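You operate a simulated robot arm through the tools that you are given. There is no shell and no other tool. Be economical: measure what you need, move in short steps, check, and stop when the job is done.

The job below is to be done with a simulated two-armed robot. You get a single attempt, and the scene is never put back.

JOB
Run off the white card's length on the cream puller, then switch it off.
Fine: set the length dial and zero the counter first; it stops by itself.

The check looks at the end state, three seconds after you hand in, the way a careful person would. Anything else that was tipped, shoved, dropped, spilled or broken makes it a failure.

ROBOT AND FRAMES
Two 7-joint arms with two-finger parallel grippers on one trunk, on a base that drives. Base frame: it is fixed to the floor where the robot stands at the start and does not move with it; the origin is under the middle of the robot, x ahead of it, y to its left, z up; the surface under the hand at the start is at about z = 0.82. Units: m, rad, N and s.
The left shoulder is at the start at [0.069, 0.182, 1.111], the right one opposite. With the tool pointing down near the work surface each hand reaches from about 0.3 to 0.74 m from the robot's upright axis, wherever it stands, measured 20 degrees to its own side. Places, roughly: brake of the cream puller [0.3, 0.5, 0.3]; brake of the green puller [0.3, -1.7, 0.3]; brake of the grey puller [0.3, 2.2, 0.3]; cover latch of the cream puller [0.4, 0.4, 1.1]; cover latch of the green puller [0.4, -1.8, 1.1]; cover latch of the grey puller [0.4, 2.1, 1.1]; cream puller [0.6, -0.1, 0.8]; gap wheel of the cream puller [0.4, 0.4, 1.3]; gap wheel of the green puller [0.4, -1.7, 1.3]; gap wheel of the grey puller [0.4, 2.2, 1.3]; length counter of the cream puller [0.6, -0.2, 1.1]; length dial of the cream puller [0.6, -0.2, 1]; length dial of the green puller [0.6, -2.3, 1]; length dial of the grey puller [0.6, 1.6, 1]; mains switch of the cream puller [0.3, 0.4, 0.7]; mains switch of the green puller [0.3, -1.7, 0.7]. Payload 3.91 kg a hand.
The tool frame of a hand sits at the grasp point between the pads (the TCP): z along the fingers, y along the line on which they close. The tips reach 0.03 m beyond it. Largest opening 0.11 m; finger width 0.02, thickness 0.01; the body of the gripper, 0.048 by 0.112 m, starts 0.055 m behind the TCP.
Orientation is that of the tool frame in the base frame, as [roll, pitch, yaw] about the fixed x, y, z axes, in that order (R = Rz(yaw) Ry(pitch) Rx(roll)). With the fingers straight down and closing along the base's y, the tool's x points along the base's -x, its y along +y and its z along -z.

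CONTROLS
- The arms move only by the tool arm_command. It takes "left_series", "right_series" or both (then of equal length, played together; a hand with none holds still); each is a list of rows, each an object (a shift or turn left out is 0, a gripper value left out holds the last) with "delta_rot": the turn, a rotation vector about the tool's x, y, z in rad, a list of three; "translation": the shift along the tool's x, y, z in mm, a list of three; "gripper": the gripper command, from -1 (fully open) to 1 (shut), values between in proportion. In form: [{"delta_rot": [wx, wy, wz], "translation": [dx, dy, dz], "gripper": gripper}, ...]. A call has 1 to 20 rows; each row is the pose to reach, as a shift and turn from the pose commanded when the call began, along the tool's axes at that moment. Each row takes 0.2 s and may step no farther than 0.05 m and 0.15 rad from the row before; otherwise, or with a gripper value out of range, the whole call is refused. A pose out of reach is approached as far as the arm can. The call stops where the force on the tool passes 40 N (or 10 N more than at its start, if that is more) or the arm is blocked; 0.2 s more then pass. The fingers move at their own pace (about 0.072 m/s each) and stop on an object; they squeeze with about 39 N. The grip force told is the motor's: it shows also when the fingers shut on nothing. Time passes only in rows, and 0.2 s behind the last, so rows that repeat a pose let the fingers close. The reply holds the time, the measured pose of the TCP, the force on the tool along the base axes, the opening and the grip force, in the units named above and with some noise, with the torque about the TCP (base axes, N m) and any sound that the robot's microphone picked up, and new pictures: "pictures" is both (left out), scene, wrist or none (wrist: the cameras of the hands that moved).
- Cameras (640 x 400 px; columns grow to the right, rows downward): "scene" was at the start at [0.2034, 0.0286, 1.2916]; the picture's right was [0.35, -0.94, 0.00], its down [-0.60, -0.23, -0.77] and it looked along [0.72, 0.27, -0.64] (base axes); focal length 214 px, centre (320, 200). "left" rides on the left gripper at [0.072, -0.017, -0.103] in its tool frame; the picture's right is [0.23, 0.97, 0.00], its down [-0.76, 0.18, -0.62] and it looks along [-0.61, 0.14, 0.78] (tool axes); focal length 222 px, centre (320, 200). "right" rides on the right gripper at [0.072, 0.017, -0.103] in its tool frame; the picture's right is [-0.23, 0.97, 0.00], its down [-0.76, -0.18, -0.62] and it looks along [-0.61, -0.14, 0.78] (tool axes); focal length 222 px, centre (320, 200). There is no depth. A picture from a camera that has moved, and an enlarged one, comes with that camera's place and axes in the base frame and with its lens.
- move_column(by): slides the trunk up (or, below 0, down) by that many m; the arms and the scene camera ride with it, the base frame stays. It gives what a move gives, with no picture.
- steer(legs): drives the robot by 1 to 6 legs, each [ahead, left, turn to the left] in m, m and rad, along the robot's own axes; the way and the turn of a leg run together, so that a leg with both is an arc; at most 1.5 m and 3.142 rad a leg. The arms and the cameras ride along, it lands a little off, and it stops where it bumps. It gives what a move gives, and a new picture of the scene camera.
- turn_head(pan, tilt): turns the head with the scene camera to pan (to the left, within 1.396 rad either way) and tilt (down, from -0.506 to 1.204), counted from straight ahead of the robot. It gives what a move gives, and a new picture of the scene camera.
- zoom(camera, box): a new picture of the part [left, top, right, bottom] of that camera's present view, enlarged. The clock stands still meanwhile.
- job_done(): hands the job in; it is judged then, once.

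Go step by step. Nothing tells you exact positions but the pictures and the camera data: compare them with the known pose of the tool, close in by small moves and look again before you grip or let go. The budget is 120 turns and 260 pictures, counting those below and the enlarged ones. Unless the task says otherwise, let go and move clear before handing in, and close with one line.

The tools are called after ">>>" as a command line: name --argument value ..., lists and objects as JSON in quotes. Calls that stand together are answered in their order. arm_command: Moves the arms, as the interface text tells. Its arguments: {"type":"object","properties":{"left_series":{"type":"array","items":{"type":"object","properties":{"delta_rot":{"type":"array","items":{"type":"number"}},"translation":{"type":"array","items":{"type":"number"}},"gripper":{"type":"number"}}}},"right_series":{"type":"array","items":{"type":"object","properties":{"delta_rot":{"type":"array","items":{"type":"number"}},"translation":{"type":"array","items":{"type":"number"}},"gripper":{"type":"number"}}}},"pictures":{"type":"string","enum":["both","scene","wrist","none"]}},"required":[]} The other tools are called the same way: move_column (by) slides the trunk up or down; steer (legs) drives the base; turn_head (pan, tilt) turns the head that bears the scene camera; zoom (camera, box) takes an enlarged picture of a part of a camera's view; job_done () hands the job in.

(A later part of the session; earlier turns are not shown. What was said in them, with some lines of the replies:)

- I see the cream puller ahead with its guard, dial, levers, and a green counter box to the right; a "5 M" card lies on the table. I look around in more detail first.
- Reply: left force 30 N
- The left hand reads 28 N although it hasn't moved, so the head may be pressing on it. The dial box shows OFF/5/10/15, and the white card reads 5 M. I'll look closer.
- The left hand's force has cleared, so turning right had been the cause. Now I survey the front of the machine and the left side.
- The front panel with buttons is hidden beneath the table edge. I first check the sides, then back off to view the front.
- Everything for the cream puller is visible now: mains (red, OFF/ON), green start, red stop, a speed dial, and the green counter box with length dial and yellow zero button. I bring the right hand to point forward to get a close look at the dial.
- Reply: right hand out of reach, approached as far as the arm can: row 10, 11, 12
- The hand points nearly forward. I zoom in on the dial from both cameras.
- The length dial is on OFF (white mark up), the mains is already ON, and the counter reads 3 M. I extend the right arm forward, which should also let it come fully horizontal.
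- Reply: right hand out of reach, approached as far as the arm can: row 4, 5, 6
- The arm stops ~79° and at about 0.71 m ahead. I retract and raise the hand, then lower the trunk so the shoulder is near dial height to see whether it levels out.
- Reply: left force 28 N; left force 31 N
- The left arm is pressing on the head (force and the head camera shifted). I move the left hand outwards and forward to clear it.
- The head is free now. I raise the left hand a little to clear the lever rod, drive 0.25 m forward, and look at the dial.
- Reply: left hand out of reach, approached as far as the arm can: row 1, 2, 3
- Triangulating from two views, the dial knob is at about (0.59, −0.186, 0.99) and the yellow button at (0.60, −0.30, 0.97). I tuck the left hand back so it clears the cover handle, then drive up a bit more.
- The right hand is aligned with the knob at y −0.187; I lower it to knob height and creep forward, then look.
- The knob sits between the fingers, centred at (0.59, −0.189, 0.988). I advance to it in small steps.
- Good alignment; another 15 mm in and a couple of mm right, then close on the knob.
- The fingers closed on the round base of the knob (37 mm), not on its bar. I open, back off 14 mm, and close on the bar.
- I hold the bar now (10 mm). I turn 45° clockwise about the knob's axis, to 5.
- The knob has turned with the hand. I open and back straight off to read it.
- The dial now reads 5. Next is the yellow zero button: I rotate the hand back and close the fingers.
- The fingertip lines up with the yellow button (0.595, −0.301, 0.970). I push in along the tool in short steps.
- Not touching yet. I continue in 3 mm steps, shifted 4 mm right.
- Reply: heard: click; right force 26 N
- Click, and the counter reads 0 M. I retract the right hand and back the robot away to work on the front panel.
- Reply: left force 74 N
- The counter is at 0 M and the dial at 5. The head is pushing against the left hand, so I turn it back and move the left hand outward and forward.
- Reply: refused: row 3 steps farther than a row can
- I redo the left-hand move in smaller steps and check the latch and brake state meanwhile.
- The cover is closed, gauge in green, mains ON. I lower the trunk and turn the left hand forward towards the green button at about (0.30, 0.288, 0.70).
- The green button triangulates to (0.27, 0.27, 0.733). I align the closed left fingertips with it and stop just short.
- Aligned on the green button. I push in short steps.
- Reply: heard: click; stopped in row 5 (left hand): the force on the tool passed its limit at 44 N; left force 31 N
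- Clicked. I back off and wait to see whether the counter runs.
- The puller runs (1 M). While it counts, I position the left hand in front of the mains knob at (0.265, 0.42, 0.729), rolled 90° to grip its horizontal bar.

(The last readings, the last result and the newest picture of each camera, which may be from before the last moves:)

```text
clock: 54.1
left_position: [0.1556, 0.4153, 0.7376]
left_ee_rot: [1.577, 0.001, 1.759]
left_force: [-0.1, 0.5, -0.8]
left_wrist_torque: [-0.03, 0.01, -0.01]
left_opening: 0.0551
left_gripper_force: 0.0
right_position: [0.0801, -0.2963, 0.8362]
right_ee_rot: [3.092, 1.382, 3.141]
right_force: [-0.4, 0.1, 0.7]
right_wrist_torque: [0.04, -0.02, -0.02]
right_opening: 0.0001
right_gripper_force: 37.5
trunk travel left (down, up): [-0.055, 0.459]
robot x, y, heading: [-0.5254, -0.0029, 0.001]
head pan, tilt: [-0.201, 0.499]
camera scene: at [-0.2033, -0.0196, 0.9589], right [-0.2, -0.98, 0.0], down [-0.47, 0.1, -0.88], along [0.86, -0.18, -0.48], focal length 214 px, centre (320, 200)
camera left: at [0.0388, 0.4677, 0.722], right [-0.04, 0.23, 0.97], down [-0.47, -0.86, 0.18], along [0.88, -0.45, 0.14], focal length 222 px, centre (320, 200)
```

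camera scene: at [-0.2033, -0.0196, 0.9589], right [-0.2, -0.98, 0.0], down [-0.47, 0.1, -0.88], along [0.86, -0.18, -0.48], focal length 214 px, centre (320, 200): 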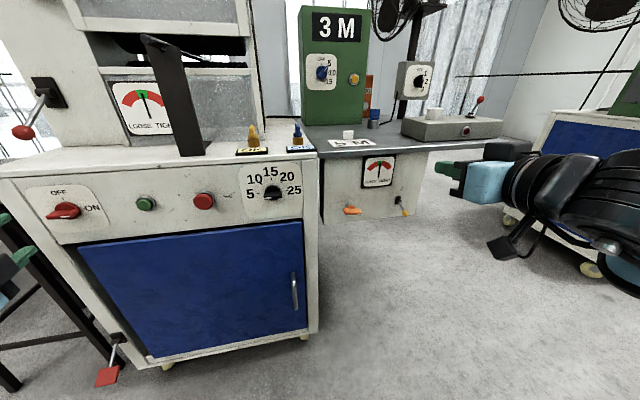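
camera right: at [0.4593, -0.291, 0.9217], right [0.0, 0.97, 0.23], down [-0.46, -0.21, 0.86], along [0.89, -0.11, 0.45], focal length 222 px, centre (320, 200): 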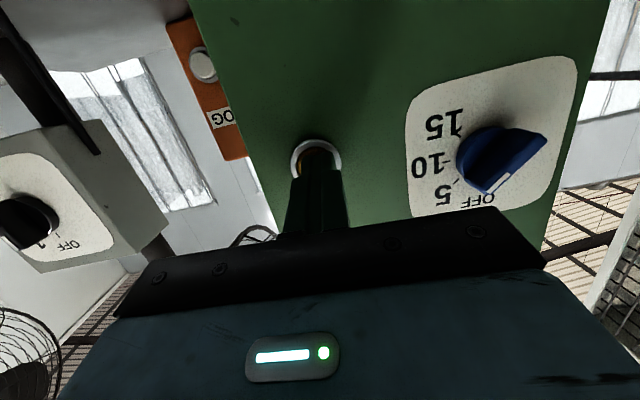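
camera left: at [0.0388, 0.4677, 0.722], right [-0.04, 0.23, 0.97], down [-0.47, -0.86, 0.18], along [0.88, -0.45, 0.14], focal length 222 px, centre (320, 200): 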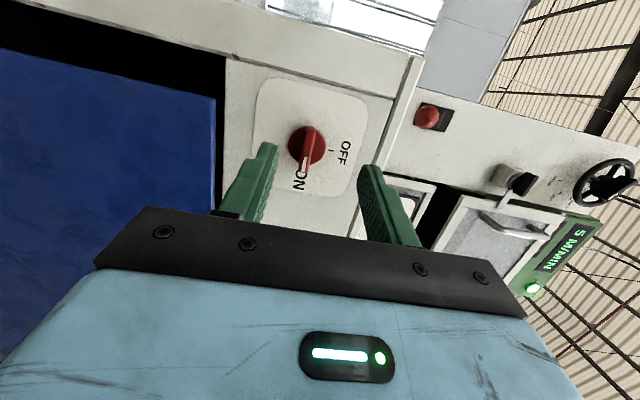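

The counter is at 3 M and the knob sits between the fingers, at (0.255, 0.409, 0.731). I advance most of the way, without touching, while it finishes.

>>> arm_command --left_series '[{"translation": [-10, -6, 10]}, {"translation": [-23, -7, 25]}, {"translation": [-23, -7, 40]}, {"translation": [-23, -7, 40]}, {"translation": [-23, -7, 40]}, {"translation": [-23, -7, 40]}, {"translation": [-23, -7, 40]}, {"translation": [-23, -7, 40]}, {"translation": [-23, -7, 40]}, {"translation": [-23, -7, 40]}, {"translation": [-23, -7, 40]}, {"translation": [-23, -7, 40]}, {"translation": [-23, -7, 40]}, {"translation": [-23, -7, 40]}]'

```text
clock: 57.1
left_position: [0.1981, 0.3999, 0.7319]
left_ee_rot: [1.578, 0.003, 1.76]
left_force: [0.8, -0.3, 0.7]
left_wrist_torque: [0.01, 0.0, -0.02]
left_opening: 0.055
left_gripper_force: 0.0
right_position: [0.0798, -0.2965, 0.8357]
right_ee_rot: [3.095, 1.38, -3.14]
right_force: [0.4, 0.4, 1.5]
right_wrist_torque: [-0.02, 0.01, -0.03]
right_opening: 0.0002
right_gripper_force: 37.6
trunk travel left (down, up): [-0.055, 0.459]
robot x, y, heading: [-0.5253, -0.0038, -0.001]
head pan, tilt: [-0.201, 0.499]
camera scene: at [-0.2033, -0.0196, 0.9589], right [-0.2, -0.98, 0.0], down [-0.47, 0.1, -0.88], along [0.86, -0.18, -0.48], focal length 214 px, centre (320, 200)
camera left: at [0.0822, 0.4518, 0.7148], right [-0.04, 0.23, 0.97], down [-0.47, -0.86, 0.18], along [0.88, -0.45, 0.14], focal length 222 px, centre (320, 200)
```

scene: 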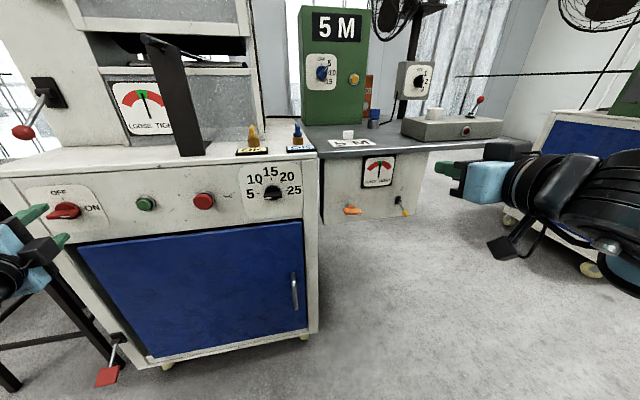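
left: 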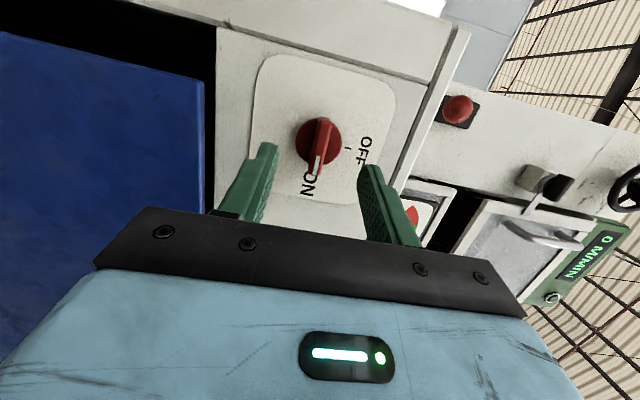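

It stopped itself at 5 M (0 m/min shown). Now I move in 22 mm and close on the mains bar.

>>> arm_command --left_series '[{"translation": [0, -1, 11], "gripper": 0.0}, {"translation": [0, -1, 22], "gripper": 0.0}, {"translation": [0, -1, 22], "gripper": 1}, {"translation": [0, -1, 22], "gripper": 1}, {"translation": [0, -1, 22], "gripper": 1}, {"translation": [0, -1, 22], "gripper": 1}]' --pictures "wrist"

```text
clock: 58.5
left_position: [0.221, 0.4025, 0.7305]
left_ee_rot: [1.576, 0.003, 1.758]
left_force: [2.7, 1.0, 2.2]
left_wrist_torque: [0.0, -0.14, -0.53]
left_opening: 0.0099
left_gripper_force: 44.9
right_position: [0.0792, -0.2979, 0.8361]
right_ee_rot: [3.093, 1.38, 3.14]
right_force: [-0.3, 0.8, -0.5]
right_wrist_torque: [-0.01, 0.01, -0.01]
right_opening: 0.0003
right_gripper_force: 37.5
trunk travel left (down, up): [-0.055, 0.459]
robot x, y, heading: [-0.5293, 0.0012, -0.001]
head pan, tilt: [-0.201, 0.499]
camera left: at [0.1043, 0.4559, 0.7139], right [-0.04, 0.23, 0.97], down [-0.47, -0.86, 0.18], along [0.88, -0.45, 0.14], focal length 222 px, centre (320, 200)
```

left: 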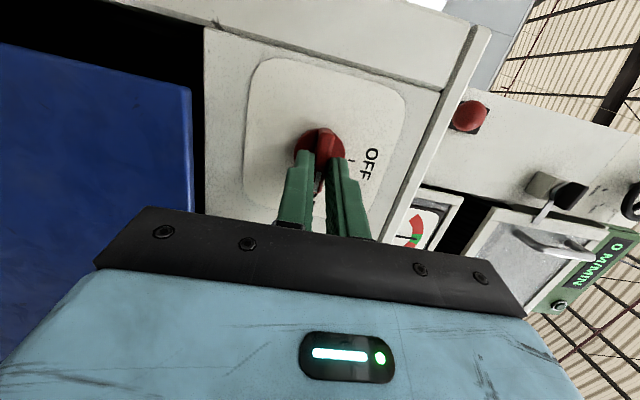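

I hold the bar. I turn it 90° counter-clockwise about the knob axis, from ON to OFF.

>>> arm_command --left_series '[{"delta_rot": [0.027, 0, -0.14], "translation": [0.1, 1.2, 0], "gripper": 1}, {"delta_rot": [0.055, 0, -0.28], "translation": [0.3, 2.4, 0], "gripper": 1}, {"delta_rot": [0.082, 0, -0.42], "translation": [0.7, 3.5, 0], "gripper": 1}, {"delta_rot": [0.109, 0, -0.56], "translation": [1.3, 4.6, 0.2], "gripper": 1}, {"delta_rot": [0.136, 0, -0.7], "translation": [2.1, 5.5, 0.4], "gripper": 1}, {"delta_rot": [0.164, 0, -0.84], "translation": [2.9, 6.4, 0.6], "gripper": 1}, {"delta_rot": [0.191, 0, -0.98], "translation": [3.9, 7.1, 0.8], "gripper": 1}, {"delta_rot": [0.218, 0, -1.12], "translation": [4.9, 7.7, 1], "gripper": 1}, {"delta_rot": [0.245, 0, -1.26], "translation": [6, 8.1, 1.2], "gripper": 1}, {"delta_rot": [0.273, 0, -1.4], "translation": [7.2, 8.4, 1.4], "gripper": 1}, {"delta_rot": [0.3, 0, -1.54], "translation": [8.5, 8.5, 1.6], "gripper": 1}, {"delta_rot": [0.3, 0, -1.54], "translation": [8.5, 8.5, 1.6], "gripper": 1}]'

```text
clock: 61.1
left_position: [0.2206, 0.4101, 0.7377]
left_ee_rot: [-3.123, 1.368, -3.131]
left_force: [-20.1, -20.3, -16.8]
left_wrist_torque: [0.04, 0.14, -0.39]
left_opening: 0.0098
left_gripper_force: 44.7
right_position: [0.0796, -0.2989, 0.8366]
right_ee_rot: [3.09, 1.38, 3.136]
right_force: [-0.3, -0.1, -0.2]
right_wrist_torque: [-0.01, 0.02, 0.04]
right_opening: 0.0
right_gripper_force: 37.6
trunk travel left (down, up): [-0.055, 0.459]
robot x, y, heading: [-0.5254, -0.0017, -0.001]
head pan, tilt: [-0.201, 0.499]
camera scene: at [-0.2035, -0.0205, 0.9589], right [-0.2, -0.98, 0.0], down [-0.47, 0.1, -0.88], along [0.86, -0.18, -0.48], focal length 214 px, centre (320, 200)
camera left: at [0.1037, 0.3944, 0.6871], right [-0.04, 0.97, -0.23], down [-0.46, 0.18, 0.87], along [0.89, 0.14, 0.44], focal length 222 px, centre (320, 200)
```

scene: 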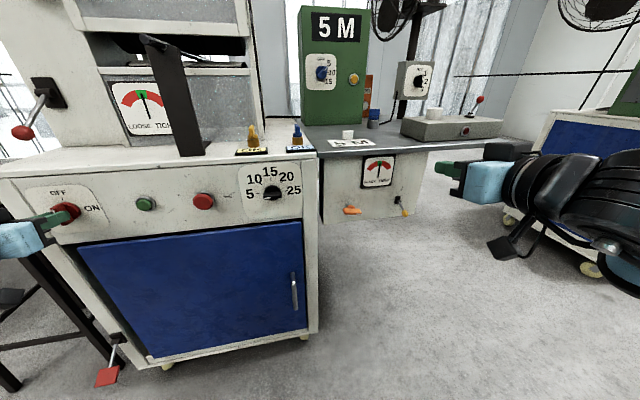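
left: 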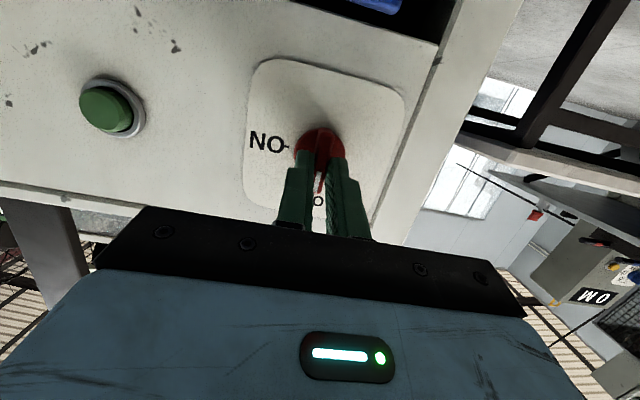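

The bar now points up to OFF. I open and back off, then check.

>>> arm_command --left_series '[{"gripper": 0.3}, {"gripper": 0.3}, {"translation": [0, 0, -25], "gripper": 0.3}, {"translation": [0, 0, -60], "gripper": 0.3}, {"translation": [0, 0, -100], "gripper": 0.3}, {"translation": [0, 0, -100], "gripper": 0.3}]'

>>> zoom --camera "scene" --box '[0, 160, 160, 260]'

>>> zoom --camera "left" --box '[200, 70, 440, 220]'

>>> zoom --camera "scene" --box '[270, 0, 462, 120]'

```text
clock: 62.5
left_position: [0.1223, 0.4122, 0.7581]
left_ee_rot: [-3.131, 1.375, -3.134]
left_force: [-0.6, -0.4, 0.4]
left_wrist_torque: [-0.01, 0.0, 0.04]
left_opening: 0.0385
left_gripper_force: 0.1
right_position: [0.0809, -0.2977, 0.8361]
right_ee_rot: [3.093, 1.381, 3.14]
right_force: [0.3, -0.6, -0.1]
right_wrist_torque: [0.02, -0.01, 0.01]
right_opening: 0.0001
right_gripper_force: 37.0
trunk travel left (down, up): [-0.055, 0.459]
robot x, y, heading: [-0.5263, 0.0017, -0.005]
head pan, tilt: [-0.201, 0.499]
camera scene: at [-0.2033, -0.0196, 0.9589], right [-0.2, -0.98, 0.0], down [-0.47, 0.1, -0.88], along [0.86, -0.18, -0.48], focal length 214 px, centre (320, 200)
camera left: at [0.0055, 0.3955, 0.7081], right [-0.04, 0.97, -0.23], down [-0.46, 0.18, 0.87], along [0.89, 0.14, 0.44], focal length 222 px, centre (320, 200)
```

scene: 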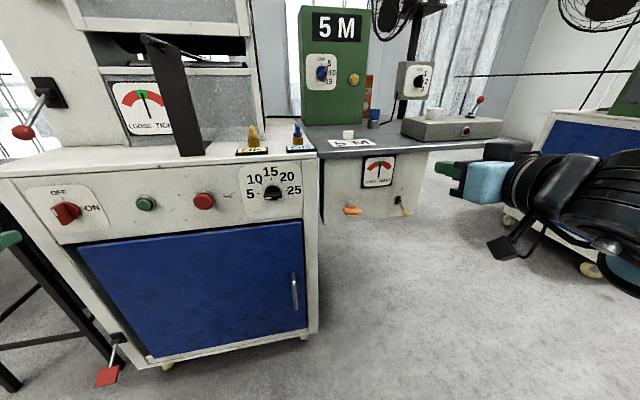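
left: 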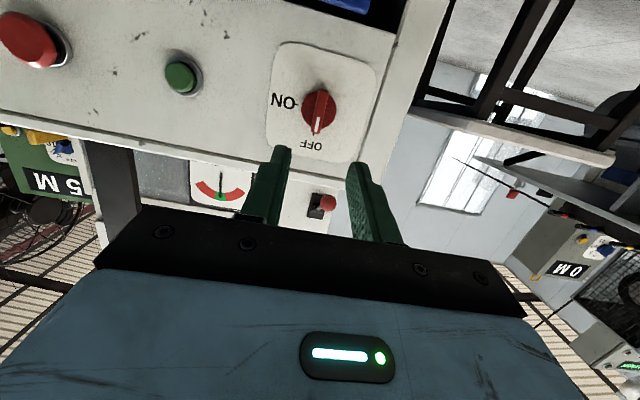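

```text
4.00 times, centred on (80, 210) of scene
camera zoom: at [-0.2033, -0.0196, 0.9589], right [-0.2, -0.98, 0.0], down [-0.47, 0.1, -0.88], along [0.86, -0.18, -0.48], focal length 858 px, centre (1280, 160)
```

zoom: 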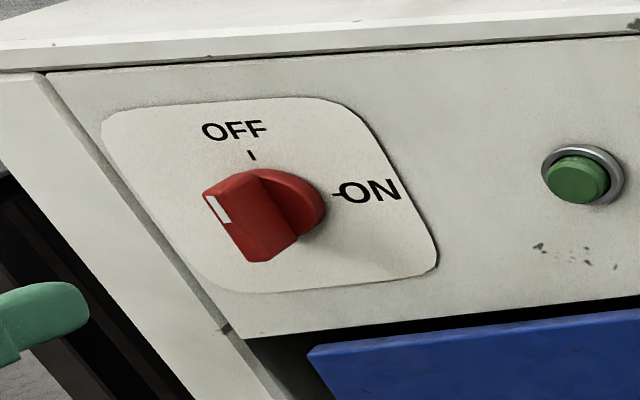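

```text
2.67 times, centred on (320, 145) of left
camera zoom: at [0.0055, 0.3955, 0.7081], right [-0.04, 0.97, -0.23], down [-0.46, 0.18, 0.87], along [0.89, 0.14, 0.44], focal length 592 px, centre (320, 347)
```

zoom: 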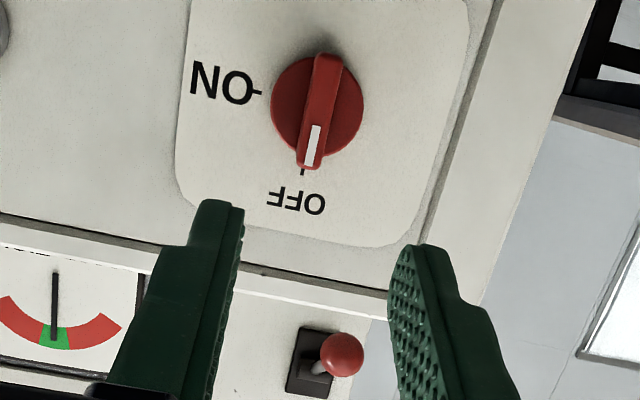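

```text
3.33 times, centred on (366, 60) of scene
camera zoom: at [-0.2033, -0.0196, 0.9589], right [-0.2, -0.98, 0.0], down [-0.47, 0.1, -0.88], along [0.86, -0.18, -0.48], focal length 715 px, centre (167, 667)
```

zoom: 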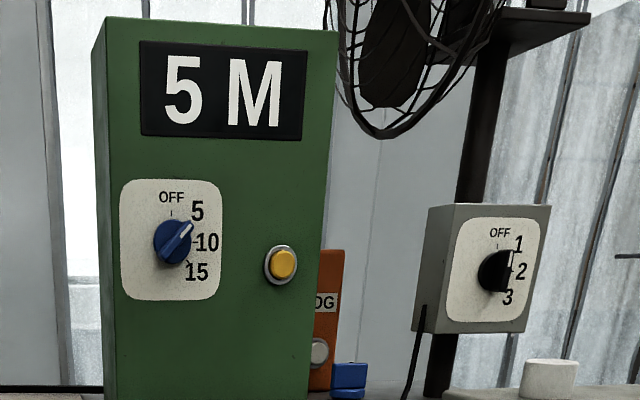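

The mains is on OFF, the counter reads 5 M, the dial is on 5, nothing else has moved, and both hands are clear. I hand in.

>>> job_done

```text
The job is handed in.
```

The cream puller ran off 5 M, the length on the white card, and stopped by itself. I then turned its mains switch to OFF and handed the job in.
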